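You operate a simulated robot arm through the tools that you are given. There is no shell and no other tool. Be economical: measure what you need, move in short steps, check, and stop when the job is done.

You run a simulated two-armed robot. Do the job below in one go: nothing can be reset, and whatever is moved stays where it is left.

## Task
Take the red slab on the orange bench and put it away on the chest shelf of the blue rack. Take the tall pot and leave it on the top of the blue-shelved table. Take the bolt with the blue head and put it on the top of the wooden stand. Close the green tray. Open the barred guard. Do these in any order. Set down upright: tall pot, bolt with the blue head. The green tray goes toward x +0.0, y +1.0, z +0.0 (a direction in the base frame), to its stop. The barred guard goes clockwise seen from above.

The check looks at the end state, three seconds after you hand in, the way a careful person would. Anything else that was tipped, shoved, dropped, spilled or broken makes it a failure.

## Robot
Two 7-joint arms with two-finger parallel grippers on one trunk, on a base that drives. Base frame: it is fixed to the floor where the robot stands at the start and does not move with it; the origin is under the middle of the robot, x ahead of it, y to its left, z up. Readings come in mm, degrees, newtons and seconds.
The left shoulder is at the start at [70, 134, 1101], the right one opposite. Places, roughly: barred guard [-3500, 1300, 300]; bolt with the blue head (4x3x8 cm) [-1600, 5900, 600]; chest shelf of the blue rack [-5900, -2500, 1300]; green tray [-2600, 8200, 800]; red slab (7x5x3 cm) [500, 200, 800]; tall pot (8x7x14 cm) [-2700, 3300, 400]; top of the blue-shelved table [-1400, 2300, 600]; top of the wooden stand (38x20 cm) [-2640, 3380, 360]. Payload 1.57 kg a hand.
The TCP of each hand is the grasp point between the finger pads, 30 mm short of the fingertips. In the tool frame z runs along the fingers and y along their closing line. The gripper opens to 80 mm. The fingers are 17 mm wide and 12 mm thick; the gripper's body (40 by 82 mm) begins 80 mm behind the TCP.
Orientation is told as [roll, pitch, yaw] about the base's x, y, z axes, in that order, counted from this pose: with the fingers straight down and closing along the base's y, the tool's x points along the base's -x, its y along +y and its z along -z.

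## Interface
- The arms move only by the tool arm_command. It takes "left_motion", "right_motion" or both (then of equal length, played together; a hand with none holds still); each is a list of rows, each an object (a shift or turn left out is 0, a gripper value left out holds the last) with "travel": the shift along the tool's x, y, z in mm, a list of three; "delta_rot": the turn, a rotation vector about the tool's x, y, z in degrees, a list of three; "fingers": the gripper command, from -1 (shut) to 1 (fully open), values between in proportion. In form: [{"travel": [tx, ty, tz], "delta_rot": [ax, ay, az], "fingers": fingers}, ...]. A call has 1 to 8 rows; each row shifts and turns the commanded pose from where the row before left it, along the tool's axes as they then stand. Rows are played at 5 a second. More than 50 mm and 8.6 degrees between two rows, or a gripper value outside its range, and nothing of the call is played. Where a pose cannot be reached the arm comes as near as it can. A force on the tool above 40 N (or 10 N above the force at the start of the call, whichever is more), or a blocked arm, ends the call early, and 0.2 s more pass. The fingers move at their own pace (about 153 mm/s each) and stop on an object; they squeeze with about 24 N. The grip force told is the motor's: it shows also when the fingers shut on nothing. Time passes only in rows, and 0.2 s behind the last, so rows that do not move let the fingers close. The reply holds the time, the measured pose of the TCP, the force on the tool along the base axes, the opening and the grip force, in the units named above and with some noise, with the torque about the TCP (base axes, N m) and any sound that the robot's microphone picked up.
- Cameras (640 x 400 px; columns grow to the right, rows downward): "scene" is now at [122.9, 38.2, 1315.6]; the picture's right is [0.47, -0.88, 0.00], its down [-0.61, -0.33, -0.72] and it looks along [0.64, 0.34, -0.69] (base axes); focal length 278 px, centre (320, 200). "left" rides on the left gripper at [72, 7, -122] in its tool frame; the picture's right is [-0.09, 1.00, 0.00], its down [-0.84, -0.08, -0.54] and it looks along [-0.54, -0.05, 0.84] (tool axes); focal length 238 px, centre (320, 200). "right" rides on the right gripper at [72, -7, -122] in its tool frame; the picture's right is [0.09, 1.00, 0.00], its down [-0.84, 0.08, -0.54] and it looks along [-0.54, 0.05, 0.84] (tool axes); focal length 238 px, centre (320, 200). There is no depth. A picture from a camera that has moved, and an enlarged one, comes with that camera's place and axes in the base frame and with its lens.
- capture(camera): a new picture of that camera. The clock stands still meanwhile.
- slide_trunk(by): slides the trunk up (or, below 0, down) by that many mm; the arms and the scene camera ride with it, the base frame stays. It gives what a move gives, with no picture.
- drive_base(legs): drives the robot by 1 to 6 legs, each [ahead, left, turn to the left] in mm, mm and degrees, along the robot's own axes; the way and the turn of a leg run together, so that a leg with both is an arc; at most 1500 mm and 180 degrees a leg. The arms and the cameras ride along, it lands a little off, and it stops where it bumps. It gives what a move gives.
- pan_tilt(pan, tilt): turns the head with the scene camera to pan (to the left, within 86 degrees either way) and tilt (down, from -29 to 69), counted from straight ahead of the robot. It gives what a move gives.
- zoom(camera, box): a new picture of the part [left, top, right, bottom] of that camera's present view, enlarged. The clock stands still meanwhile.
- sign_off(): hands the job in; it is judged then, once.

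Go step by step. Nothing tells you exact positions but the pictures and the camera data: compare them with the known pose of the tool, close in by small moves and look again before you grip or let go. The budget is 165 turns and 130 pictures, counting those below and the enlarged ones. Unless the task says otherwise, let go and move clear before handing in, and close with one line.

The tools are called after "Call:" as name(argument=value, ...) on one line, values as JSON. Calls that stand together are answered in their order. arm_command: Moves the arms, as the interface text tells. Its arguments: {"type":"object","properties":{"left_motion":{"type":"array"},"right_motion":{"type":"array"}},"required":[]} The other tools are called the same way: slide_trunk (by) slides the trunk up or down; drive_base (legs) drives the base; pan_tilt (pan, tilt) turns the head that bears the scene camera; capture (camera) takes a picture; zoom (camera, box) takes an enlarged picture of a part of a camera's view; sign_off () hands the job in.

At the start:

```text
time_s: 0.0
left_tcp_pos: [376.8, 386.2, 1043.8]
left_ee_rot: [0.0, 0.1, 0.0]
left_wrist_force: [0.2, 0.1, 0.5]
left_ft_torque: [0.04, 0.03, -0.01]
left_width: 80.3
left_grip_force: 0.0
right_tcp_pos: [455.6, -0.3, 1082.8]
right_ee_rot: [-0.1, 0.0, 0.0]
right_wrist_force: [-0.4, -0.4, 0.6]
right_ft_torque: [-0.01, -0.01, 0.02]
right_width: 80.1
right_grip_force: 0.1
trunk travel left (down, up): [-675.0, 265.0]
robot x, y, heading: [4.1, -2.6, -0.0]
head pan, tilt: [28.1, 43.6]
```

scene: 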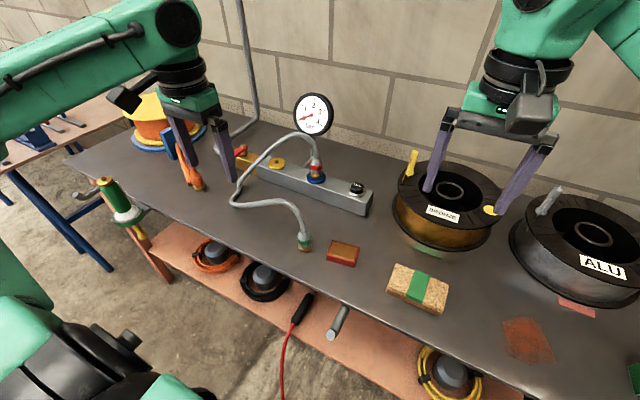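
right: 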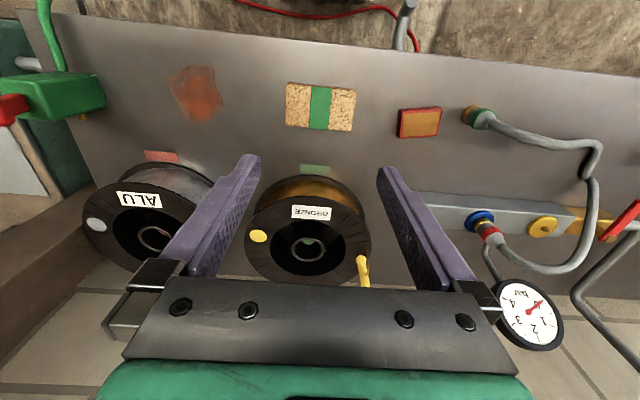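
left: 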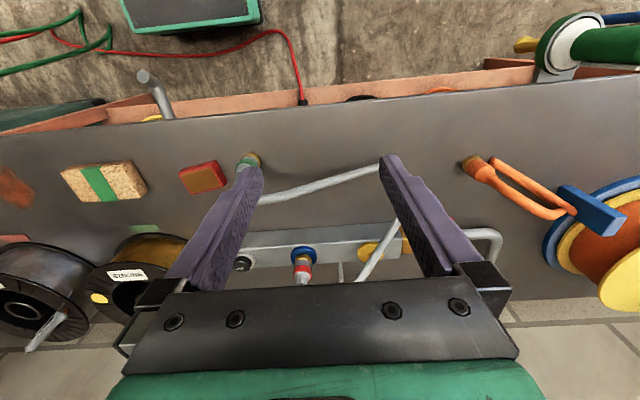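

The slab shows up in both scene and left views at about [473, 170, 800]. I'll zoom in to get its orientation.

Call:
zoom(camera="scene", box=[260, 200, 420, 300])

Call:
zoom(camera="left", box=[140, 120, 300, 220])

```text
4.00 times, centred on (340, 250) of scene
camera zoom: at [122.9, 38.2, 1315.6], right [0.47, -0.88, 0.0], down [-0.61, -0.33, -0.72], along [0.64, 0.34, -0.69], focal length 1114 px, centre (240, 0)
```

zoom: 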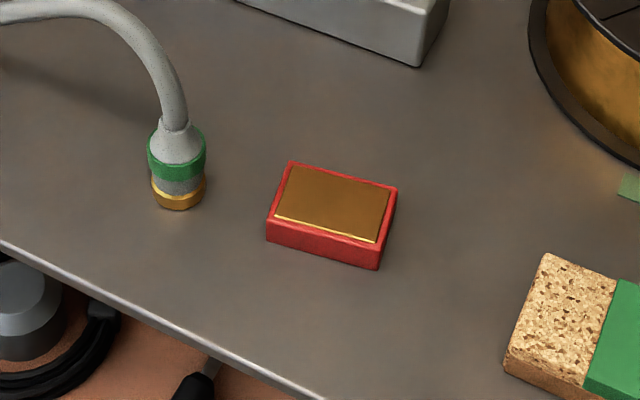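

```text
4.00 times, centred on (220, 170) of left
camera zoom: at [303.6, 393.9, 1165.3], right [0.09, 1.0, 0.0], down [0.84, -0.08, 0.54], along [0.54, -0.05, -0.84], focal length 953 px, centre (720, 320)
```

zoom: 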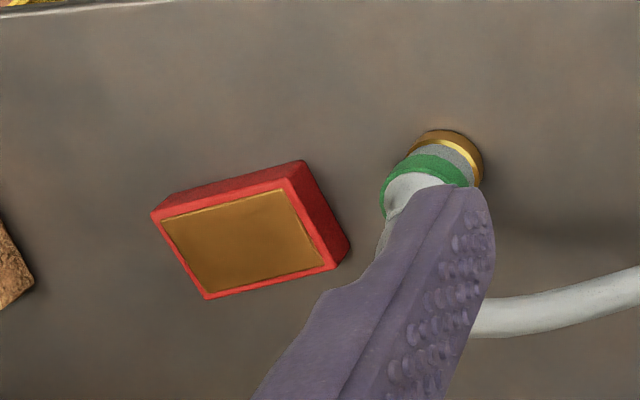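

The slab's top centre is about [482, 168, 796], with its long axis about 12° off the y axis and the bench top near z 767. I'll use the right hand, turning it so it comes in tilted from the slab's right and closes across the short side. That tilt will also suit a shelf.

Call:
arm_command(right_motion=[{"delta_rot": [0, 0, 8.5]}, {"delta_rot": [0, 0, 8.5]}, {"delta_rot": [0, 0, 8.5]}, {"delta_rot": [0, 0, 8.5]}, {"delta_rot": [0, 0, 8.5]}, {"delta_rot": [0, 0, 8.5]}, {"delta_rot": [0, 0, 8.5]}, {"delta_rot": [0, 0, 8.5]}])

Call:
arm_command(right_motion=[{"delta_rot": [0, 0, 5]}, {"delta_rot": [0, 0, 5]}, {"delta_rot": [0, 8.5, 0]}, {"delta_rot": [0, 8.5, 0]}, {"delta_rot": [0, 8.5, 0]}, {"delta_rot": [0, 8.5, 0]}, {"delta_rot": [0, 8.5, 0]}, {"delta_rot": [0, 8.5, 0]}])

```text
time_s: 1.8
left_tcp_pos: [375.7, 386.9, 1044.4]
left_ee_rot: [0.0, -0.1, 0.1]
left_wrist_force: [0.1, -0.5, 1.0]
left_ft_torque: [0.0, 0.01, -0.05]
left_width: 80.0
left_grip_force: 0.0
right_tcp_pos: [456.8, -0.7, 1082.3]
right_ee_rot: [-0.1, 0.1, -68.2]
right_wrist_force: [-0.4, -0.2, -0.7]
right_ft_torque: [0.02, -0.03, 0.01]
right_width: 80.1
right_grip_force: 0.1
trunk travel left (down, up): [-675.0, 265.0]
robot x, y, heading: [0.9, 3.5, 0.2]
head pan, tilt: [28.1, 43.6]
```

```text
time_s: 3.6
left_tcp_pos: [375.8, 386.8, 1043.7]
left_ee_rot: [0.0, 0.1, 0.0]
left_wrist_force: [0.5, -0.7, 0.7]
left_ft_torque: [0.03, -0.04, 0.02]
left_width: 79.9
left_grip_force: 0.0
right_tcp_pos: [457.2, -0.8, 1084.1]
right_ee_rot: [0.0, 51.2, -78.1]
right_wrist_force: [0.6, 0.5, -0.3]
right_ft_torque: [-0.02, 0.0, -0.01]
right_width: 79.8
right_grip_force: 0.0
trunk travel left (down, up): [-675.0, 265.0]
robot x, y, heading: [-0.3, -1.0, 0.1]
head pan, tilt: [28.1, 43.6]
```

Call:
arm_command(right_motion=[{"delta_rot": [0, 4.4, 0]}, {"delta_rot": [0, 4.4, 0]}, {"travel": [-7.7, 11.9, 40.2]}, {"travel": [-7.7, 11.9, 40.2]}, {"travel": [-7.7, 11.9, 40.2]}, {"travel": [-7.7, 11.9, 40.2]}, {"travel": [-7.7, 11.9, 40.2]}])

Call:
capture(camera="scene")

Call:
capture(camera="right")

```text
time_s: 5.2
left_tcp_pos: [375.2, 387.5, 1043.3]
left_ee_rot: [-0.2, 0.0, 0.0]
left_wrist_force: [-0.5, -1.0, 0.4]
left_ft_torque: [-0.01, -0.01, -0.02]
left_width: 80.2
left_grip_force: 0.1
right_tcp_pos: [485.5, 165.7, 948.2]
right_ee_rot: [0.1, 59.6, -78.0]
right_wrist_force: [-0.1, 0.7, 0.5]
right_ft_torque: [-0.04, 0.01, -0.01]
right_width: 80.1
right_grip_force: 0.0
trunk travel left (down, up): [-675.0, 265.0]
robot x, y, heading: [-3.5, -1.5, -0.2]
head pan, tilt: [28.1, 43.6]
```

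```text
124 pictures are left
camera scene: at [123.4, 39.7, 1315.5], right [0.47, -0.88, 0.0], down [-0.61, -0.33, -0.72], along [0.64, 0.34, -0.69], focal length 278 px, centre (320, 200)
```

scene: 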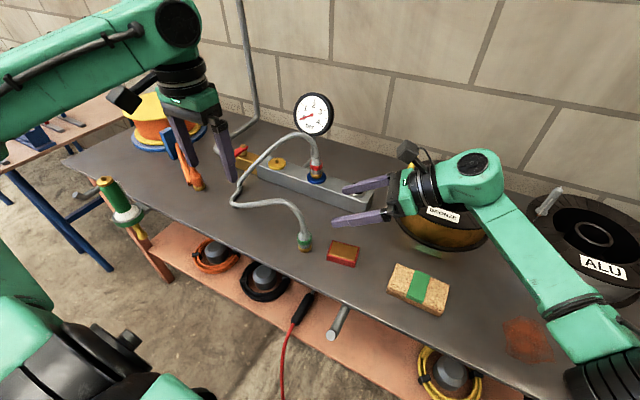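

```text
123 pictures are left
camera right: at [491.7, 96.6, 1071.1], right [0.96, 0.25, 0.08], down [0.26, -0.85, -0.45], along [-0.05, 0.45, -0.89], focal length 238 px, centre (320, 200)
```

right: 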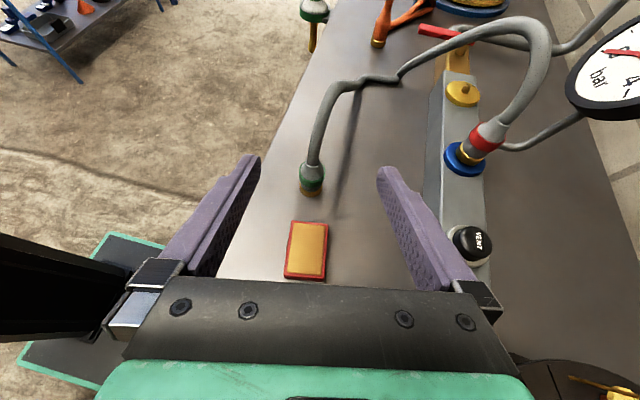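

Call:
arm_command(right_motion=[{"travel": [-23.3, -1.7, 12.8]}, {"travel": [-23.3, -1.7, 12.8]}, {"travel": [-23.4, -1.6, 12.9]}])

Call:
capture(camera="scene")

Call:
capture(camera="right")

```text
time_s: 6.0
left_tcp_pos: [376.3, 386.8, 1043.8]
left_ee_rot: [0.0, 0.1, 0.1]
left_wrist_force: [-0.6, 0.2, 0.4]
left_ft_torque: [-0.04, -0.03, 0.01]
left_width: 80.1
left_grip_force: 0.0
right_tcp_pos: [480.6, 160.0, 868.5]
right_ee_rot: [0.0, 59.8, -78.0]
right_wrist_force: [0.5, 0.5, 0.6]
right_ft_torque: [0.01, 0.0, -0.01]
right_width: 80.2
right_grip_force: 0.2
trunk travel left (down, up): [-675.0, 265.0]
robot x, y, heading: [-1.5, 4.0, -0.1]
head pan, tilt: [28.1, 43.6]
```

```text
122 pictures are left
camera scene: at [123.0, 38.0, 1315.7], right [0.47, -0.88, 0.0], down [-0.61, -0.32, -0.72], along [0.64, 0.34, -0.69], focal length 278 px, centre (320, 200)
```

scene: 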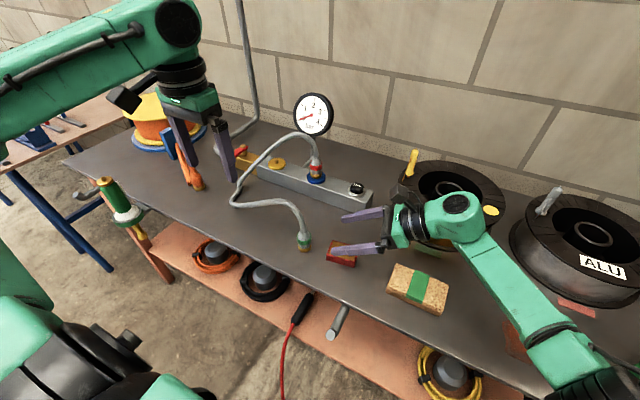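

```text
121 pictures are left
camera right: at [487.0, 91.0, 991.5], right [0.96, 0.25, 0.08], down [0.26, -0.85, -0.45], along [-0.05, 0.46, -0.89], focal length 238 px, centre (320, 200)
```

right: 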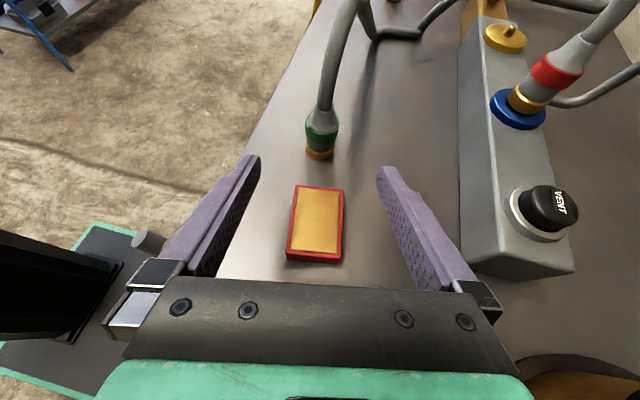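

Call:
arm_command(right_motion=[{"travel": [-21.2, 0, 13.3]}, {"travel": [-21.2, 0, 13.3]}, {"travel": [-21.1, 0, 13.3]}])

Call:
capture(camera="right")

Call:
zoom(camera="scene", box=[280, 150, 600, 350])

```text
time_s: 6.8
left_tcp_pos: [372.3, 382.8, 1047.4]
left_ee_rot: [0.2, -0.3, -0.1]
left_wrist_force: [0.1, 0.0, -0.4]
left_ft_torque: [-0.03, -0.07, -0.02]
left_width: 79.8
left_grip_force: 0.0
right_tcp_pos: [477.0, 161.5, 801.7]
right_ee_rot: [0.8, 60.7, -77.4]
right_wrist_force: [4.8, -5.7, 30.1]
right_ft_torque: [0.27, 1.2, 0.11]
right_width: 76.5
right_grip_force: 0.1
trunk travel left (down, up): [-675.0, 265.0]
robot x, y, heading: [2.5, 5.8, -0.2]
head pan, tilt: [28.1, 43.6]
```

```text
120 pictures are left
camera right: at [484.2, 90.8, 923.8], right [0.96, 0.25, 0.09], down [0.26, -0.85, -0.46], along [-0.04, 0.47, -0.88], focal length 238 px, centre (320, 200)
```

right: 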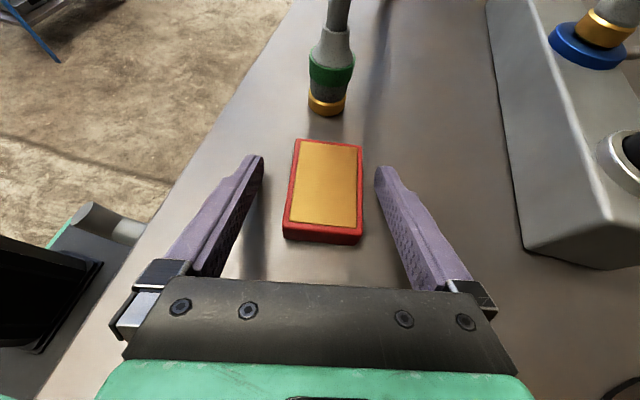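

```text
2.00 times, centred on (440, 250) of scene
camera zoom: at [117.9, 33.4, 1317.0], right [0.47, -0.88, 0.0], down [-0.6, -0.32, -0.73], along [0.64, 0.34, -0.69], focal length 557 px, centre (80, 100)
```

zoom: 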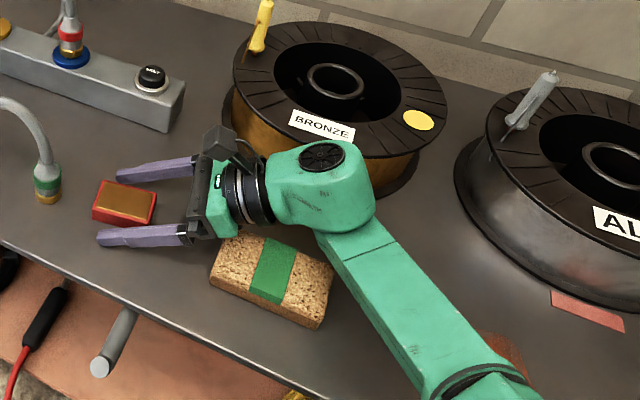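

Contact came at TCP height 801, which puts the bench near z 778 and makes the slab only about 20 mm thick. I'll ease up a little, back off slightly and close.

Call:
arm_command(right_motion=[{"travel": [4.6, 0, -12]}, {}, {"fingers": -0.2}, {"fingers": -1}, {}, {}, {}])

Call:
capture(camera="right")

```text
time_s: 8.4
left_tcp_pos: [375.3, 387.3, 1043.6]
left_ee_rot: [0.0, 0.0, 0.0]
left_wrist_force: [0.3, 1.2, 0.1]
left_ft_torque: [0.0, 0.0, 0.01]
left_width: 79.9
left_grip_force: 0.1
right_tcp_pos: [480.7, 154.5, 803.5]
right_ee_rot: [-0.1, 59.7, -78.1]
right_wrist_force: [0.0, -0.4, 0.2]
right_ft_torque: [-0.06, -0.01, -0.01]
right_width: 45.8
right_grip_force: 24.1
trunk travel left (down, up): [-675.0, 265.0]
robot x, y, heading: [-5.0, 0.1, 0.2]
head pan, tilt: [28.1, 43.6]
```

```text
118 pictures are left
camera right: at [488.4, 86.1, 926.0], right [0.96, 0.25, 0.08], down [0.26, -0.85, -0.45], along [-0.05, 0.45, -0.89], focal length 238 px, centre (320, 200)
```

right: 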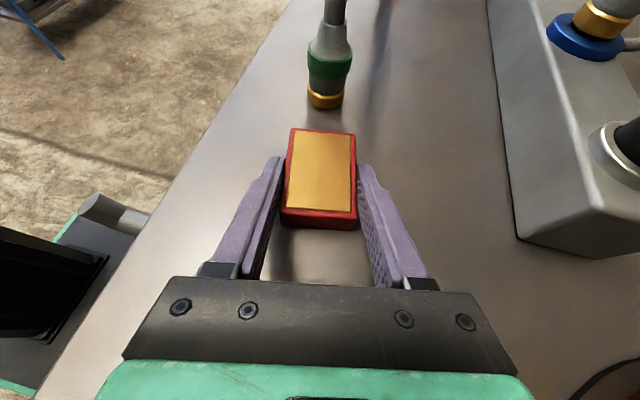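

Gripped at 45.8 mm. Lifting straight up and checking.

Call:
arm_command(right_motion=[{"travel": [17, 0, -10]}, {"travel": [34.6, 0, -20]}, {"travel": [34.6, 0, -20]}, {"travel": [34.6, 0, -20]}, {"travel": [34.6, 0, -20]}, {"travel": [34.6, 0, -20]}])

Call:
capture(camera="right")

Call:
pan_tilt(pan=85, tilt=20)

Call:
capture(camera="scene")

Call:
pan_tilt(pan=-85, tilt=20)

Call:
capture(camera="scene")

```text
time_s: 9.8
left_tcp_pos: [375.5, 386.9, 1044.2]
left_ee_rot: [0.0, 0.0, -0.1]
left_wrist_force: [-0.4, -1.4, 1.0]
left_ft_torque: [-0.05, -0.01, 0.01]
left_width: 79.9
left_grip_force: 0.1
right_tcp_pos: [479.5, 155.0, 1023.7]
right_ee_rot: [0.1, 59.8, -77.9]
right_wrist_force: [-0.4, -1.1, 0.5]
right_ft_torque: [-0.02, -0.04, 0.03]
right_width: 0.2
right_grip_force: 21.7
trunk travel left (down, up): [-675.0, 265.0]
robot x, y, heading: [1.5, -1.9, 0.0]
head pan, tilt: [28.1, 43.6]
```

```text
117 pictures are left
camera right: at [486.3, 86.1, 1146.6], right [0.96, 0.25, 0.08], down [0.26, -0.85, -0.45], along [-0.05, 0.45, -0.89], focal length 238 px, centre (320, 200)
```

right: 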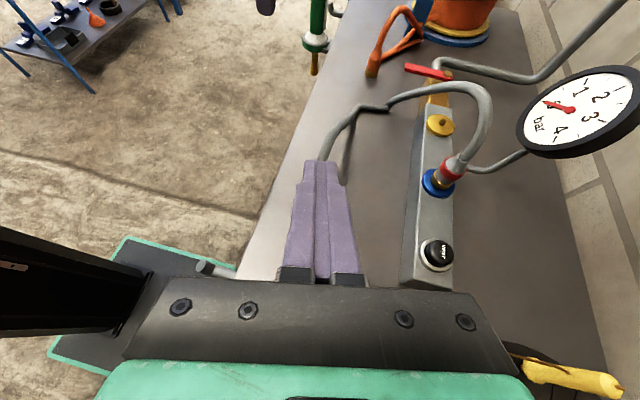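

```text
time_s: 11.1
left_tcp_pos: [376.7, 387.2, 1045.1]
left_ee_rot: [0.0, 0.1, 0.0]
left_wrist_force: [-0.9, 0.8, -0.2]
left_ft_torque: [0.0, 0.01, 0.02]
left_width: 79.8
left_grip_force: 0.0
right_tcp_pos: [478.8, 153.3, 1022.4]
right_ee_rot: [0.0, 59.8, -78.0]
right_wrist_force: [0.4, 0.2, -0.1]
right_ft_torque: [-0.01, -0.01, -0.05]
right_width: 0.1
right_grip_force: 21.6
trunk travel left (down, up): [-675.0, 265.0]
robot x, y, heading: [-0.1, 0.8, 0.2]
head pan, tilt: [85.0, 20.0]
```

```text
116 pictures are left
camera scene: at [58.5, 92.1, 1352.2], right [1.0, -0.09, 0.0], down [-0.03, -0.34, -0.94], along [0.08, 0.94, -0.34], focal length 278 px, centre (320, 200)
```

scene: 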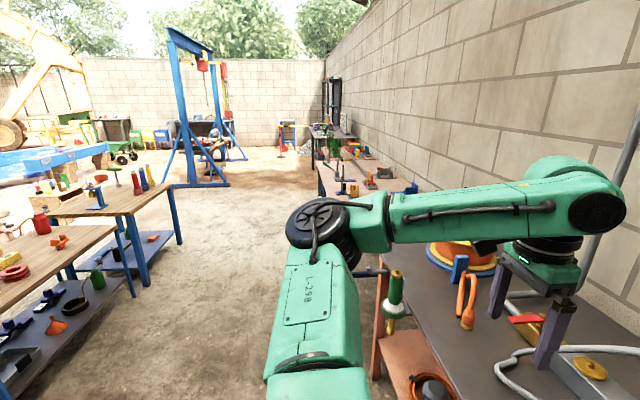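

```text
time_s: 13.6
left_tcp_pos: [376.5, 388.1, 1043.8]
left_ee_rot: [0.0, -0.1, -0.1]
left_wrist_force: [0.0, 0.6, -0.6]
left_ft_torque: [0.01, -0.04, 0.02]
left_width: 80.2
left_grip_force: 0.0
right_tcp_pos: [478.5, 155.4, 1023.0]
right_ee_rot: [-0.1, 59.8, -78.0]
right_wrist_force: [-0.6, 0.4, 0.2]
right_ft_torque: [-0.01, 0.01, 0.01]
right_width: 0.0
right_grip_force: 21.1
trunk travel left (down, up): [-675.0, 265.0]
robot x, y, heading: [0.6, -2.8, 0.3]
head pan, tilt: [-85.0, 20.0]
```

```text
115 pictures are left
camera scene: at [58.4, -93.5, 1352.2], right [-1.0, -0.09, 0.0], down [-0.03, 0.34, -0.94], along [0.08, -0.94, -0.34], focal length 278 px, centre (320, 200)
```

scene: 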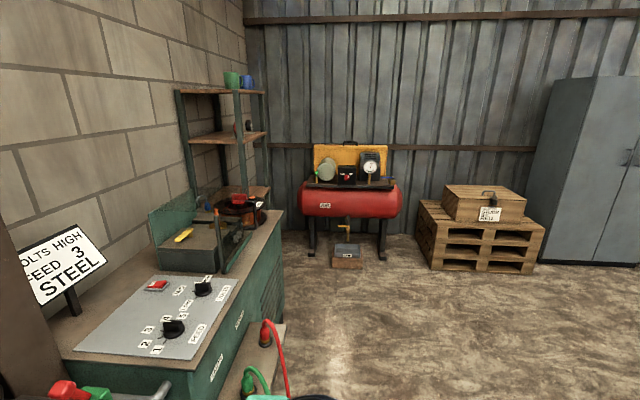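

The slab slipped out of the fingers, so I need to see where it is now.

Call:
pan_tilt(pan=20, tilt=50)

Call:
zoom(camera="scene", box=[160, 50, 480, 250])

```text
time_s: 15.5
left_tcp_pos: [375.2, 386.6, 1043.9]
left_ee_rot: [0.0, -0.1, 0.1]
left_wrist_force: [-0.4, 0.0, 0.3]
left_ft_torque: [0.01, 0.01, -0.02]
left_width: 79.8
left_grip_force: 0.0
right_tcp_pos: [479.1, 153.9, 1022.2]
right_ee_rot: [-0.1, 59.9, -78.0]
right_wrist_force: [0.2, -0.6, 0.4]
right_ft_torque: [0.01, 0.0, 0.0]
right_width: 0.2
right_grip_force: 21.3
trunk travel left (down, up): [-675.0, 265.0]
robot x, y, heading: [0.6, -2.0, -0.1]
head pan, tilt: [20.0, 50.0]
```

```text
2.00 times, centred on (320, 150) of scene
camera zoom: at [122.6, 25.6, 1306.7], right [0.34, -0.94, 0.0], down [-0.72, -0.26, -0.64], along [0.6, 0.22, -0.77], focal length 557 px, centre (320, 300)
```

zoom: 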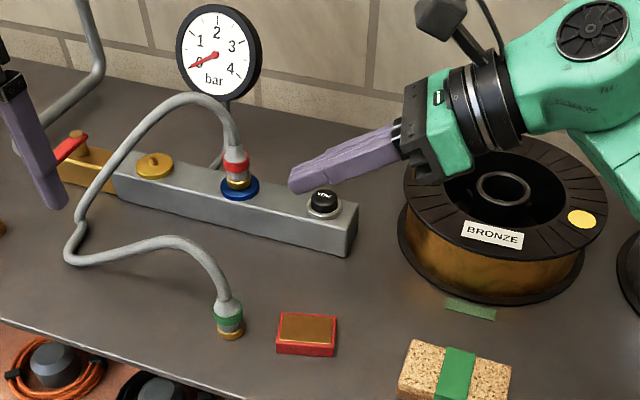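

It's upright almost where it was; the tips just had too little hold. I'll swing the right hand round to point forward at a flatter 75° tilt and grip across the long side (about 66 mm) with the full pads. I'll do this up high.

Call:
arm_command(right_motion=[{"delta_rot": [-7.36, 0, 4.25], "fingers": 1}, {"delta_rot": [-7.36, 0, 4.25]}, {"delta_rot": [-7.36, 0, 4.25]}, {"delta_rot": [-7.36, 0, 4.25]}, {"delta_rot": [-7.36, 0, 4.25]}, {"delta_rot": [-7.36, 0, 4.25]}, {"delta_rot": [-7.36, 0, 4.25]}, {"delta_rot": [-7.36, 0, 4.25]}])

Call:
arm_command(right_motion=[{"delta_rot": [-6.35, 0, 3.67]}, {"delta_rot": [-6.35, 0, 3.67]}, {"delta_rot": [-6.35, 0, 3.67]}, {"delta_rot": [0, 7.5, 0]}, {"delta_rot": [0, 7.5, 0]}])

Call:
capture(camera="scene")

Call:
capture(camera="right")

```text
time_s: 17.3
left_tcp_pos: [376.5, 389.0, 1044.2]
left_ee_rot: [0.0, 0.0, -0.1]
left_wrist_force: [-0.3, -0.5, 0.0]
left_ft_torque: [-0.01, -0.01, -0.01]
left_width: 80.1
left_grip_force: 0.1
right_tcp_pos: [480.3, 154.9, 1023.3]
right_ee_rot: [0.4, 60.0, -145.7]
right_wrist_force: [-0.5, 0.8, -1.2]
right_ft_torque: [0.02, -0.02, -0.04]
right_width: 79.8
right_grip_force: 0.1
trunk travel left (down, up): [-675.0, 265.0]
robot x, y, heading: [-1.0, 2.8, 0.1]
head pan, tilt: [20.0, 50.0]
```

```text
time_s: 18.5
left_tcp_pos: [375.2, 387.7, 1043.7]
left_ee_rot: [0.0, 0.1, -0.1]
left_wrist_force: [0.1, 0.6, -0.7]
left_ft_torque: [-0.02, 0.0, 0.0]
left_width: 80.1
left_grip_force: 0.0
right_tcp_pos: [480.6, 155.6, 1024.0]
right_ee_rot: [0.8, 75.2, -167.3]
right_wrist_force: [-0.5, -0.4, -0.5]
right_ft_torque: [-0.01, -0.02, 0.0]
right_width: 80.3
right_grip_force: 0.1
trunk travel left (down, up): [-675.0, 265.0]
robot x, y, heading: [0.6, 1.1, -0.0]
head pan, tilt: [20.0, 50.0]
```

```text
113 pictures are left
camera scene: at [122.2, 26.0, 1306.7], right [0.34, -0.94, 0.0], down [-0.72, -0.26, -0.64], along [0.6, 0.22, -0.77], focal length 278 px, centre (320, 200)
```

scene: 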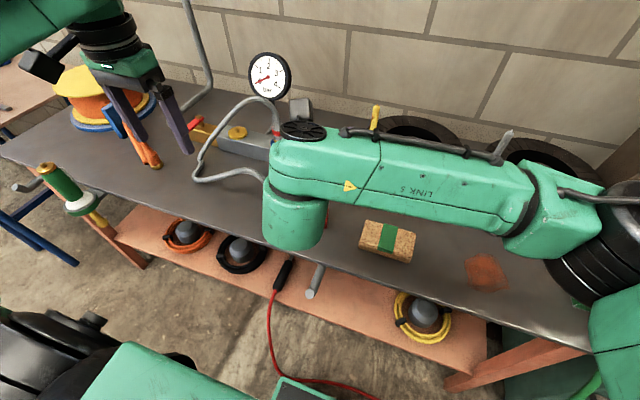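

```text
112 pictures are left
camera right: at [380.6, 141.1, 1123.6], right [0.23, -0.97, 0.09], down [-0.71, -0.23, -0.67], along [0.67, 0.09, -0.74], focal length 238 px, centre (320, 200)
```

right: 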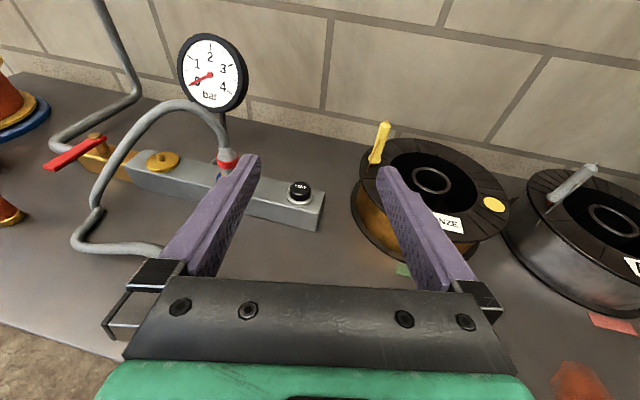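

Call:
arm_command(right_motion=[{"travel": [-45.5, -3.8, -11.4]}, {"travel": [-45.5, -3.8, -11.4]}, {"travel": [-45.5, -3.8, -11.4]}, {"travel": [-45.5, -3.8, -11.4]}])

Call:
capture(camera="scene")

Call:
capture(camera="right")

```text
time_s: 19.5
left_tcp_pos: [374.9, 388.2, 1043.9]
left_ee_rot: [-0.1, 0.0, 0.0]
left_wrist_force: [0.0, 0.0, -0.2]
left_ft_torque: [-0.02, 0.01, -0.02]
left_width: 80.0
left_grip_force: 0.0
right_tcp_pos: [386.6, 150.0, 858.5]
right_ee_rot: [0.9, 75.0, -167.2]
right_wrist_force: [0.2, 0.4, 0.2]
right_ft_torque: [-0.02, -0.02, 0.0]
right_width: 79.9
right_grip_force: 0.1
trunk travel left (down, up): [-675.0, 265.0]
robot x, y, heading: [0.6, -1.8, 0.3]
head pan, tilt: [20.0, 50.0]
```

```text
111 pictures are left
camera scene: at [122.0, 26.5, 1306.7], right [0.34, -0.94, 0.0], down [-0.72, -0.26, -0.64], along [0.6, 0.22, -0.77], focal length 278 px, centre (320, 200)
```

scene: 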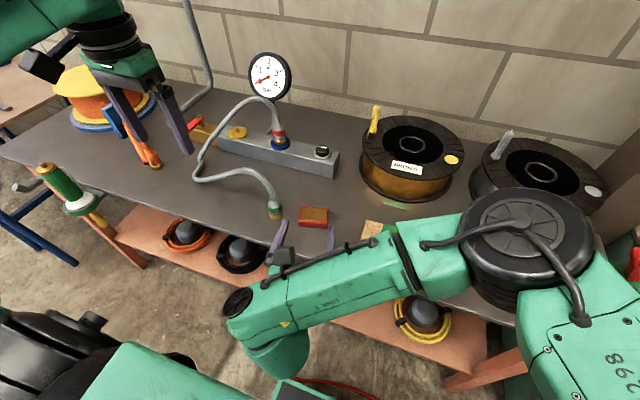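

```text
110 pictures are left
camera right: at [288.1, 136.9, 959.3], right [0.23, -0.97, 0.09], down [-0.71, -0.23, -0.67], along [0.67, 0.09, -0.74], focal length 238 px, centre (320, 200)
```

right: 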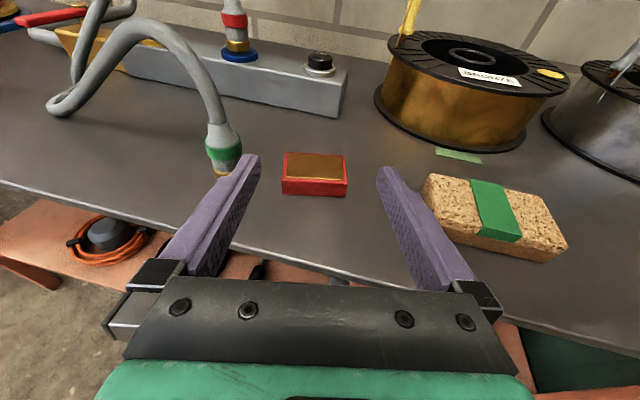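

Call:
arm_command(right_motion=[{"travel": [-27.1, 0, 17.6]}, {"travel": [-27.1, 0, 17.6]}])

Call:
capture(camera="right")

```text
time_s: 20.1
left_tcp_pos: [377.9, 385.6, 1044.0]
left_ee_rot: [0.0, 0.0, 0.0]
left_wrist_force: [-0.9, 0.4, 0.2]
left_ft_torque: [-0.03, 0.02, -0.01]
left_width: 80.2
left_grip_force: 0.0
right_tcp_pos: [409.0, 148.4, 803.1]
right_ee_rot: [0.8, 74.7, -167.2]
right_wrist_force: [0.0, -0.7, 0.7]
right_ft_torque: [0.0, 0.0, 0.04]
right_width: 80.0
right_grip_force: 0.2
right hand out of reach, approached as far as the arm can: row 2
trunk travel left (down, up): [-675.0, 265.0]
robot x, y, heading: [-2.0, 2.1, 0.1]
head pan, tilt: [20.0, 50.0]
```

```text
109 pictures are left
camera right: at [311.2, 134.9, 903.9], right [0.23, -0.97, 0.09], down [-0.71, -0.23, -0.66], along [0.66, 0.09, -0.74], focal length 238 px, centre (320, 200)
```

right: 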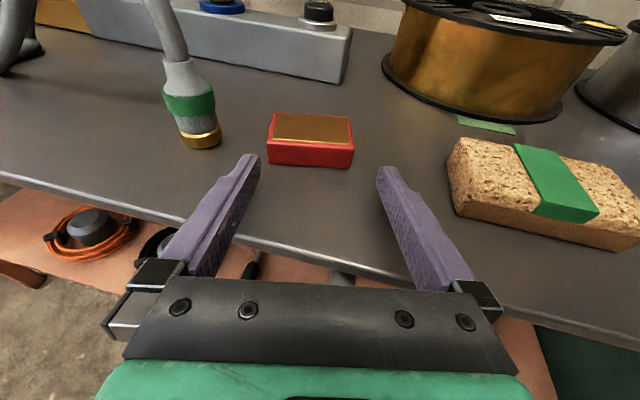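

Reach stops just short, so I'll raise the hand 60 mm and lower the trunk by the same amount.

Call:
arm_command(right_motion=[{"travel": [29, 0, -7.8]}, {"travel": [29, 0, -7.8]}])

Call:
slide_trunk(by=-62)

Call:
capture(camera="right")

```text
time_s: 20.7
left_tcp_pos: [375.0, 387.0, 1044.5]
left_ee_rot: [0.0, 0.1, 0.0]
left_wrist_force: [-0.6, 0.4, -0.8]
left_ft_torque: [0.01, -0.01, 0.0]
left_width: 79.8
left_grip_force: 0.1
right_tcp_pos: [409.3, 149.8, 864.8]
right_ee_rot: [0.8, 74.9, -167.2]
right_wrist_force: [-0.1, -0.2, 0.9]
right_ft_torque: [0.0, 0.0, 0.04]
right_width: 80.1
right_grip_force: 0.0
trunk travel left (down, up): [-675.0, 265.0]
robot x, y, heading: [-2.9, -1.4, 0.1]
head pan, tilt: [20.0, 50.0]
```

```text
time_s: 21.7
left_tcp_pos: [375.9, 385.1, 982.7]
left_ee_rot: [0.0, 0.0, -0.1]
left_wrist_force: [0.0, 0.3, 0.4]
left_ft_torque: [0.0, -0.01, 0.04]
left_width: 79.9
left_grip_force: 0.0
right_tcp_pos: [411.0, 149.4, 801.9]
right_ee_rot: [0.8, 75.0, -167.2]
right_wrist_force: [-0.1, -0.1, 0.0]
right_ft_torque: [-0.03, -0.05, -0.02]
right_width: 79.9
right_grip_force: 0.1
trunk travel left (down, up): [-613.0, 327.0]
robot x, y, heading: [-1.1, -2.1, -0.1]
head pan, tilt: [20.0, 50.0]
```

```text
108 pictures are left
camera right: at [310.5, 135.6, 902.0], right [0.23, -0.97, 0.09], down [-0.71, -0.23, -0.67], along [0.67, 0.09, -0.74], focal length 238 px, centre (320, 200)
```

right: 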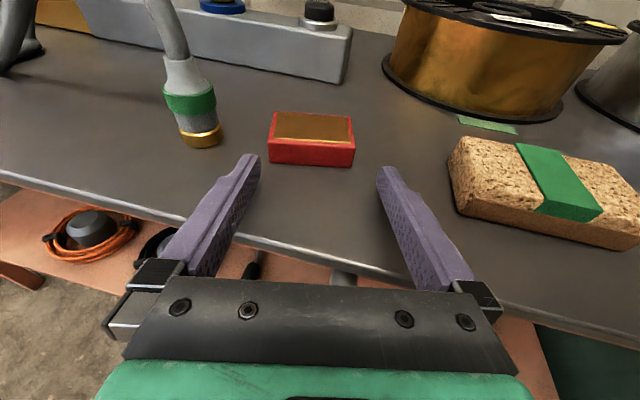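

Call:
arm_command(right_motion=[{"travel": [-3.9, -6.5, 1]}, {"travel": [9, 0, 33.8]}])

Call:
capture(camera="right")

```text
time_s: 22.3
left_tcp_pos: [376.9, 387.2, 982.2]
left_ee_rot: [0.0, 0.1, 0.0]
left_wrist_force: [-0.5, -0.3, 0.2]
left_ft_torque: [-0.01, 0.02, -0.02]
left_width: 80.3
left_grip_force: 0.0
right_tcp_pos: [443.3, 163.2, 797.1]
right_ee_rot: [0.7, 74.9, -167.3]
right_wrist_force: [-0.6, 0.0, -0.2]
right_ft_torque: [-0.02, -0.01, 0.01]
right_width: 80.1
right_grip_force: 0.1
trunk travel left (down, up): [-613.0, 327.0]
robot x, y, heading: [1.1, 0.7, 0.1]
head pan, tilt: [20.0, 50.0]
```

```text
107 pictures are left
camera right: at [343.9, 149.3, 897.9], right [0.23, -0.97, 0.09], down [-0.71, -0.23, -0.67], along [0.67, 0.09, -0.74], focal length 238 px, centre (320, 200)
```

right: 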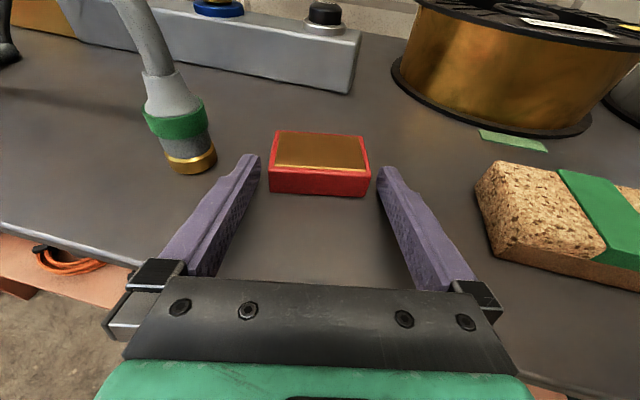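

Call:
arm_command(right_motion=[{"travel": [4.7, 0, 17.4]}, {"travel": [4.7, 0, 17.4]}, {}])

Call:
capture(camera="right")

```text
time_s: 22.9
left_tcp_pos: [370.9, 384.3, 984.2]
left_ee_rot: [0.2, -0.3, 0.0]
left_wrist_force: [-0.1, -0.9, 0.3]
left_ft_torque: [0.02, 0.0, -0.01]
left_width: 80.1
left_grip_force: 0.1
right_tcp_pos: [461.5, 170.2, 795.2]
right_ee_rot: [-0.1, 74.3, -167.4]
right_wrist_force: [-24.3, -4.6, 14.1]
right_ft_torque: [-0.63, -0.34, -1.67]
right_width: 80.1
right_grip_force: 0.0
trunk travel left (down, up): [-613.0, 327.0]
robot x, y, heading: [-2.0, -2.4, 0.1]
head pan, tilt: [20.0, 50.0]
stopped in row 3 (right hand): the force on the tool passed its limit (the readings are from after the stop); the commanded pose is now the measured one
```

```text
106 pictures are left
camera right: at [364.5, 155.9, 897.9], right [0.24, -0.97, 0.09], down [-0.71, -0.24, -0.66], along [0.66, 0.1, -0.75], focal length 238 px, centre (320, 200)
```

right: 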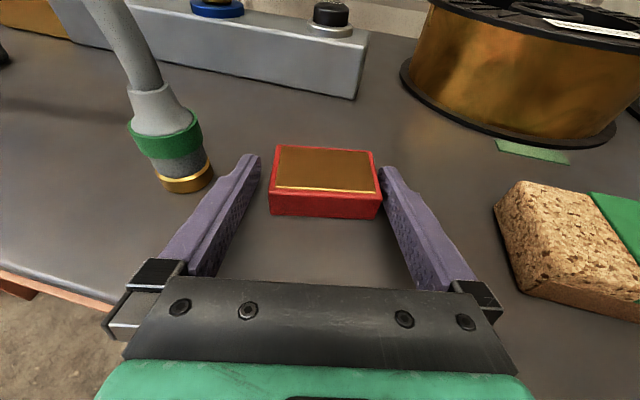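

Call:
arm_command(right_motion=[{"travel": [2.8, 0, -9]}, {"travel": [0, 1.5, 0], "delta_rot": [-1.9, 0, 0.5]}, {}])

Call:
zoom(camera="right", box=[200, 100, 440, 250])

```text
time_s: 23.7
left_tcp_pos: [375.6, 387.1, 980.9]
left_ee_rot: [0.0, 0.0, 0.0]
left_wrist_force: [0.2, 0.1, -0.5]
left_ft_torque: [-0.04, 0.03, 0.02]
left_width: 79.9
left_grip_force: 0.0
right_tcp_pos: [462.7, 167.7, 796.5]
right_ee_rot: [0.4, 73.9, -169.1]
right_wrist_force: [0.3, 0.8, -0.6]
right_ft_torque: [0.01, 0.02, 0.05]
right_width: 80.0
right_grip_force: 0.1
trunk travel left (down, up): [-613.0, 327.0]
robot x, y, heading: [-3.5, -2.0, 0.1]
head pan, tilt: [20.0, 50.0]
```

```text
2.67 times, centred on (320, 175) of right
camera zoom: at [364.1, 157.1, 899.1], right [0.21, -0.97, 0.09], down [-0.73, -0.21, -0.65], along [0.66, 0.07, -0.75], focal length 636 px, centre (320, 267)
```

zoom: 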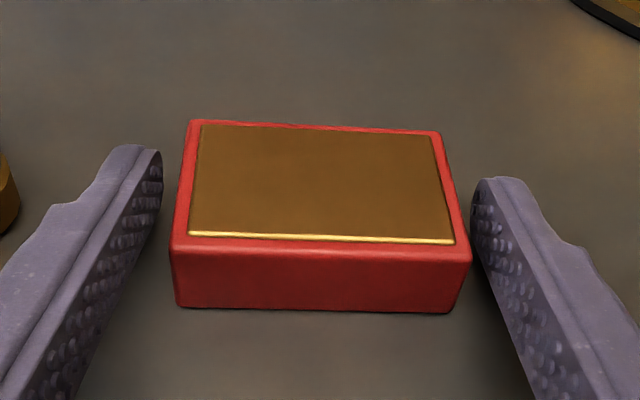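

Call:
arm_command(right_motion=[{"travel": [3, 1.2, 4]}, {"travel": [2.3, 0, 5.6]}, {}])

Call:
zoom(camera="right", box=[200, 100, 440, 250])

```text
time_s: 24.5
left_tcp_pos: [375.4, 386.2, 982.5]
left_ee_rot: [0.0, -0.1, 0.0]
left_wrist_force: [0.2, -0.1, -0.4]
left_ft_torque: [-0.02, 0.02, -0.01]
left_width: 80.0
left_grip_force: 0.0
right_tcp_pos: [472.4, 169.0, 799.0]
right_ee_rot: [0.4, 73.9, -169.0]
right_wrist_force: [-0.4, 0.6, 0.0]
right_ft_torque: [0.0, 0.02, -0.01]
right_width: 80.0
right_grip_force: 0.0
trunk travel left (down, up): [-613.0, 327.0]
robot x, y, heading: [1.9, 3.7, 0.1]
head pan, tilt: [20.0, 50.0]
```

```text
2.67 times, centred on (320, 175) of right
camera zoom: at [374.2, 157.7, 902.0], right [0.21, -0.97, 0.09], down [-0.73, -0.22, -0.65], along [0.66, 0.07, -0.75], focal length 636 px, centre (320, 267)
```

zoom: 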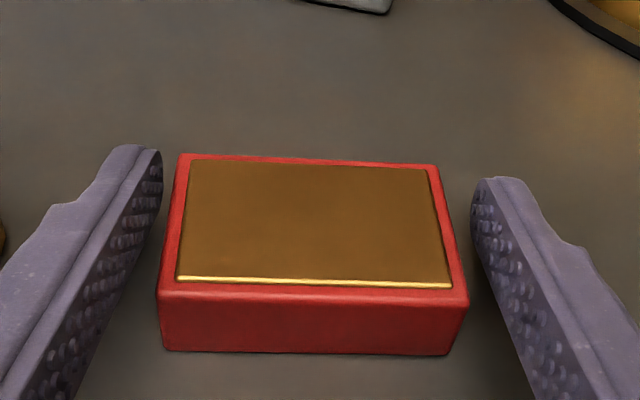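

Call:
arm_command(right_motion=[{"travel": [-1.5, 0, 2.5]}, {"fingers": 0}, {"fingers": -1}, {}, {}, {}])

Call:
arm_command(right_motion=[{"travel": [5, 0, -1.3]}, {"travel": [15, 0, -4]}, {"travel": [20, 0, -5]}, {}])

Call:
capture(camera="right")

```text
time_s: 25.9
left_tcp_pos: [375.1, 387.1, 982.2]
left_ee_rot: [-0.1, 0.0, 0.0]
left_wrist_force: [0.0, -0.4, -0.6]
left_ft_torque: [-0.01, -0.02, 0.02]
left_width: 80.0
left_grip_force: 0.1
right_tcp_pos: [473.3, 168.8, 797.5]
right_ee_rot: [0.4, 73.9, -168.9]
right_wrist_force: [-0.1, 1.9, 1.3]
right_ft_torque: [-0.12, -0.19, 0.09]
right_width: 65.7
right_grip_force: 23.7
trunk travel left (down, up): [-613.0, 327.0]
robot x, y, heading: [-2.2, -1.1, 0.1]
head pan, tilt: [20.0, 50.0]
```

```text
time_s: 26.9
left_tcp_pos: [375.1, 386.4, 981.8]
left_ee_rot: [0.0, 0.1, 0.0]
left_wrist_force: [0.0, 0.1, 0.5]
left_ft_torque: [0.02, 0.01, -0.03]
left_width: 80.1
left_grip_force: 0.0
right_tcp_pos: [475.4, 170.0, 838.9]
right_ee_rot: [0.5, 73.7, -169.0]
right_wrist_force: [1.0, 0.0, -3.4]
right_ft_torque: [-0.01, 0.0, 0.0]
right_width: 65.7
right_grip_force: 23.7
trunk travel left (down, up): [-613.0, 327.0]
robot x, y, heading: [2.0, 3.9, -0.2]
head pan, tilt: [20.0, 50.0]
```

```text
103 pictures are left
camera right: at [378.2, 158.9, 940.7], right [0.21, -0.97, 0.09], down [-0.73, -0.22, -0.65], along [0.65, 0.07, -0.75], focal length 238 px, centre (320, 200)
```

right: 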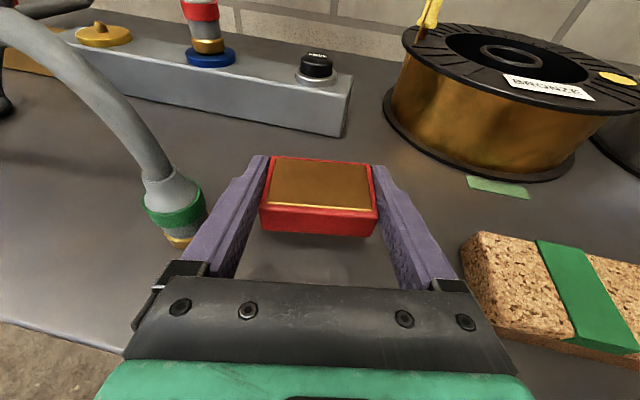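

Slab is held (about 3.4 N weight). I'll raise the trunk, back away from the bench and turn round to see the yard.

Call:
slide_trunk(by=200)

Call:
drive_base(legs=[[-600, 0, 0], [0, 0, -150]])

Call:
pan_tilt(pan=0, tilt=15)

Call:
capture(camera="scene")

Call:
capture(camera="right")

```text
time_s: 29.1
left_tcp_pos: [376.3, 386.8, 1182.1]
left_ee_rot: [0.0, 0.0, 0.0]
left_wrist_force: [0.6, -0.6, -0.6]
left_ft_torque: [0.01, -0.01, 0.0]
left_width: 80.2
left_grip_force: 0.1
right_tcp_pos: [474.8, 169.0, 1038.5]
right_ee_rot: [0.3, 73.9, -169.0]
right_wrist_force: [0.8, 0.6, -4.9]
right_ft_torque: [0.0, 0.0, 0.0]
right_width: 65.8
right_grip_force: 24.5
trunk travel left (down, up): [-813.0, 127.0]
robot x, y, heading: [-0.8, -1.7, 0.1]
head pan, tilt: [20.0, 50.0]
```

```text
time_s: 38.6
left_tcp_pos: [-731.5, -525.3, 1182.6]
left_ee_rot: [0.0, 0.0, -149.7]
left_wrist_force: [-1.5, 0.9, 0.6]
left_ft_torque: [-0.02, 0.02, -0.01]
left_width: 80.1
left_grip_force: 0.2
right_tcp_pos: [-927.0, -387.3, 1038.2]
right_ee_rot: [0.4, 73.8, 41.3]
right_wrist_force: [-0.2, 0.6, -4.3]
right_ft_torque: [0.02, -0.03, 0.0]
right_width: 65.9
right_grip_force: 23.8
trunk travel left (down, up): [-813.0, 127.0]
robot x, y, heading: [-600.1, 2.7, -149.9]
head pan, tilt: [20.0, 50.0]
```

```text
time_s: 39.6
left_tcp_pos: [-731.8, -524.5, 1181.1]
left_ee_rot: [0.0, 0.0, -149.7]
left_wrist_force: [0.1, 0.8, 0.3]
left_ft_torque: [0.03, -0.01, 0.0]
left_width: 80.1
left_grip_force: 0.0
right_tcp_pos: [-927.6, -386.5, 1039.0]
right_ee_rot: [0.3, 73.8, 41.3]
right_wrist_force: [0.3, -0.8, -4.8]
right_ft_torque: [-0.01, -0.04, -0.01]
right_width: 65.7
right_grip_force: 23.9
trunk travel left (down, up): [-813.0, 127.0]
robot x, y, heading: [-599.1, -0.2, -149.7]
head pan, tilt: [0.0, 15.0]
```

```text
102 pictures are left
camera scene: at [-726.5, -74.6, 1498.2], right [-0.5, 0.86, 0.0], down [0.22, 0.13, -0.97], along [-0.83, -0.49, -0.26], focal length 278 px, centre (320, 200)
```

scene: 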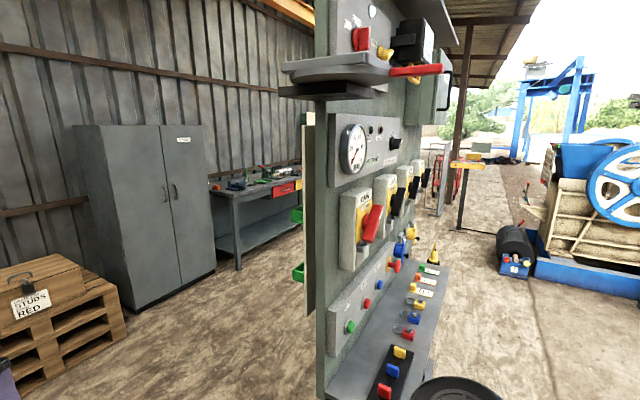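

```text
101 pictures are left
camera right: at [-849.8, -329.0, 1140.6], right [-0.67, 0.74, 0.09], down [0.52, 0.55, -0.65], along [-0.53, -0.39, -0.75], focal length 238 px, centre (320, 200)
```

right: 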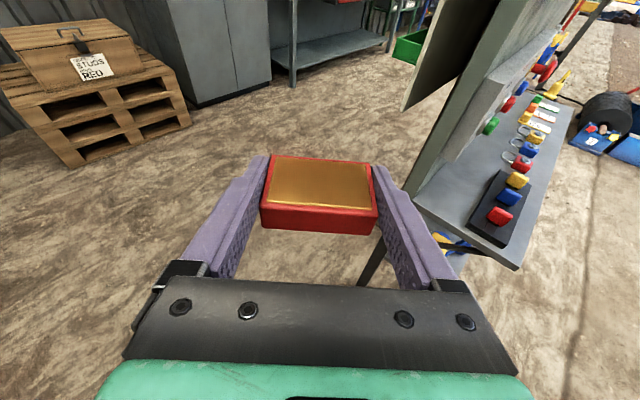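

Call:
pan_tilt(pan=-55, tilt=25)

Call:
capture(camera="scene")

Call:
pan_tilt(pan=0, tilt=50)

Call:
capture(camera="scene")

```text
time_s: 40.9
left_tcp_pos: [-731.5, -525.5, 1182.7]
left_ee_rot: [0.0, 0.0, -149.7]
left_wrist_force: [-0.2, 0.1, -0.3]
left_ft_torque: [0.03, 0.01, 0.01]
left_width: 79.9
left_grip_force: 0.0
right_tcp_pos: [-927.1, -388.0, 1039.2]
right_ee_rot: [0.4, 73.8, 41.3]
right_wrist_force: [-0.2, -0.5, -4.5]
right_ft_torque: [-0.02, -0.04, 0.01]
right_width: 65.8
right_grip_force: 24.2
trunk travel left (down, up): [-813.0, 127.0]
robot x, y, heading: [-603.4, 2.3, -149.9]
head pan, tilt: [-55.0, 25.0]
```

```text
100 pictures are left
camera scene: at [-729.7, 11.0, 1482.1], right [0.42, 0.91, 0.0], down [0.38, -0.18, -0.91], along [-0.82, 0.38, -0.42], focal length 278 px, centre (320, 200)
```

scene: 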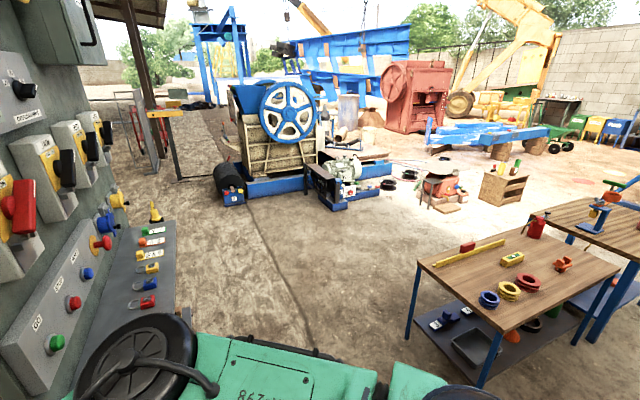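

```text
time_s: 42.1
left_tcp_pos: [-732.2, -525.6, 1182.4]
left_ee_rot: [-0.1, 0.1, -149.7]
left_wrist_force: [0.2, 0.4, -0.4]
left_ft_torque: [0.02, 0.03, -0.03]
left_width: 80.1
left_grip_force: 0.1
right_tcp_pos: [-928.2, -388.4, 1038.2]
right_ee_rot: [0.5, 73.8, 41.3]
right_wrist_force: [-0.3, -0.3, -3.7]
right_ft_torque: [0.02, -0.03, 0.03]
right_width: 65.8
right_grip_force: 24.3
trunk travel left (down, up): [-813.0, 127.0]
robot x, y, heading: [-605.3, 1.1, -149.6]
head pan, tilt: [0.0, 50.0]
```

```text
99 pictures are left
camera scene: at [-712.5, -66.2, 1444.6], right [-0.5, 0.86, 0.0], down [0.66, 0.39, -0.64], along [-0.56, -0.32, -0.77], focal length 278 px, centre (320, 200)
```

scene: 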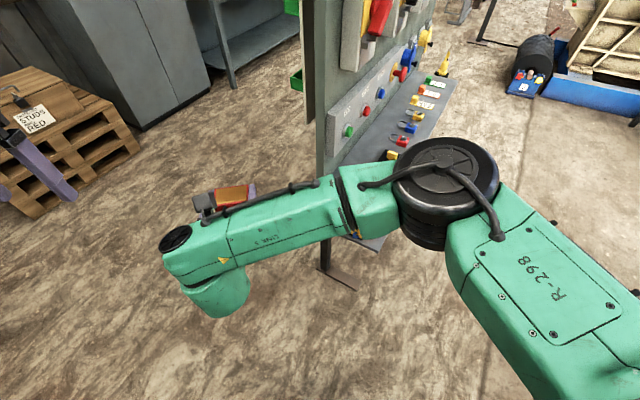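

A control panel stands ahead with its near post at about [-1380, -315]. The corridor on its left side, between it and the wall benches, looks about 1.8 m wide, so I'll go that way.

Call:
drive_base(legs=[[925, 794, 0], [0, 0, -30.3], [1300, 0, 0]])

Call:
pan_tilt(pan=0, tilt=20)

Call:
capture(camera="scene")

```text
time_s: 55.9
left_tcp_pos: [-2660.5, -1581.2, 1181.6]
left_ee_rot: [0.0, 0.1, -178.8]
left_wrist_force: [-0.4, 1.5, -0.5]
left_ft_torque: [0.01, 0.0, 0.0]
left_width: 79.7
left_grip_force: 0.1
right_tcp_pos: [-2764.3, -1365.6, 1039.3]
right_ee_rot: [0.4, 73.7, 12.3]
right_wrist_force: [0.5, -0.1, -4.7]
right_ft_torque: [0.02, -0.02, 0.02]
right_width: 65.9
right_grip_force: 23.8
trunk travel left (down, up): [-813.0, 127.0]
robot x, y, heading: [-2290.5, -1181.6, -179.1]
head pan, tilt: [0.0, 50.0]
```

```text
time_s: 56.9
left_tcp_pos: [-2659.8, -1580.7, 1183.3]
left_ee_rot: [-0.1, 0.0, -178.7]
left_wrist_force: [0.4, -0.6, 0.0]
left_ft_torque: [0.01, 0.06, -0.01]
left_width: 80.3
left_grip_force: 0.1
right_tcp_pos: [-2764.2, -1366.2, 1038.6]
right_ee_rot: [0.4, 73.7, 12.4]
right_wrist_force: [0.6, 0.4, -3.7]
right_ft_torque: [0.0, 0.0, 0.0]
right_width: 65.8
right_grip_force: 24.2
trunk travel left (down, up): [-813.0, 127.0]
robot x, y, heading: [-2293.9, -1181.2, -178.7]
head pan, tilt: [0.0, 20.0]
```

```text
98 pictures are left
camera scene: at [-2436.5, -1189.7, 1490.1], right [-0.02, 1.0, 0.0], down [0.34, 0.01, -0.94], along [-0.94, -0.02, -0.34], focal length 278 px, centre (320, 200)
```

scene: 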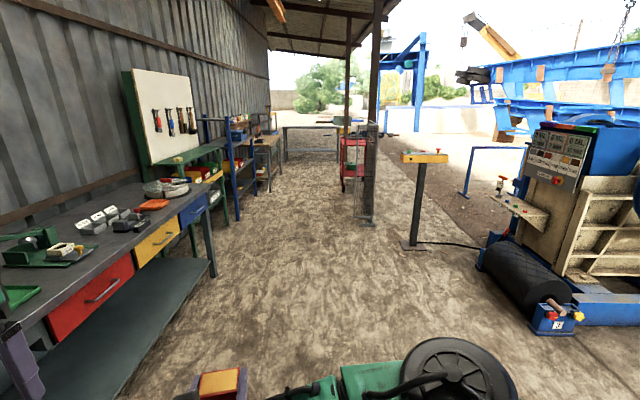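

The blue rack is on the left wall about 3.5 m ahead, facing the aisle. Drive up toward it.

Call:
drive_base(legs=[[1400, 0, 0], [1300, 0, 0]])

Call:
pan_tilt(pan=45, tilt=15)

Call:
capture(camera="scene")

```text
time_s: 70.0
left_tcp_pos: [-5364.9, -1629.2, 1182.2]
left_ee_rot: [0.1, 0.0, -179.1]
left_wrist_force: [-0.3, -0.4, 0.6]
left_ft_torque: [0.0, 0.01, 0.02]
left_width: 79.9
left_grip_force: 0.1
right_tcp_pos: [-5467.7, -1415.3, 1038.9]
right_ee_rot: [0.4, 73.8, 11.8]
right_wrist_force: [0.3, 0.2, -4.2]
right_ft_torque: [-0.01, -0.02, -0.04]
right_width: 65.8
right_grip_force: 24.0
trunk travel left (down, up): [-813.0, 127.0]
robot x, y, heading: [-4996.4, -1237.7, -179.2]
head pan, tilt: [0.0, 20.0]
```

```text
time_s: 71.1
left_tcp_pos: [-5364.1, -1630.1, 1181.6]
left_ee_rot: [0.0, 0.0, -179.1]
left_wrist_force: [0.4, 0.2, 0.8]
left_ft_torque: [-0.03, -0.01, 0.01]
left_width: 80.1
left_grip_force: 0.0
right_tcp_pos: [-5467.3, -1415.0, 1037.8]
right_ee_rot: [0.3, 73.7, 11.8]
right_wrist_force: [0.3, 0.1, -3.5]
right_ft_torque: [0.03, 0.01, -0.01]
right_width: 66.0
right_grip_force: 24.5
trunk travel left (down, up): [-813.0, 127.0]
robot x, y, heading: [-4993.2, -1234.2, -179.2]
head pan, tilt: [45.0, 15.0]
```

```text
97 pictures are left
camera scene: at [-5110.4, -1306.5, 1498.3], right [-0.72, 0.7, 0.0], down [0.18, 0.19, -0.97], along [-0.67, -0.69, -0.26], focal length 278 px, centre (320, 200)
```

scene: 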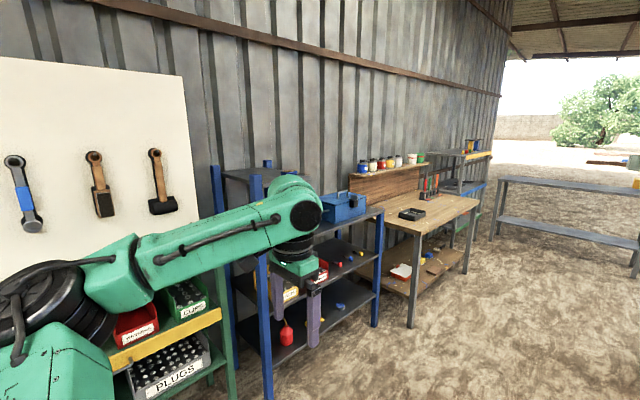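

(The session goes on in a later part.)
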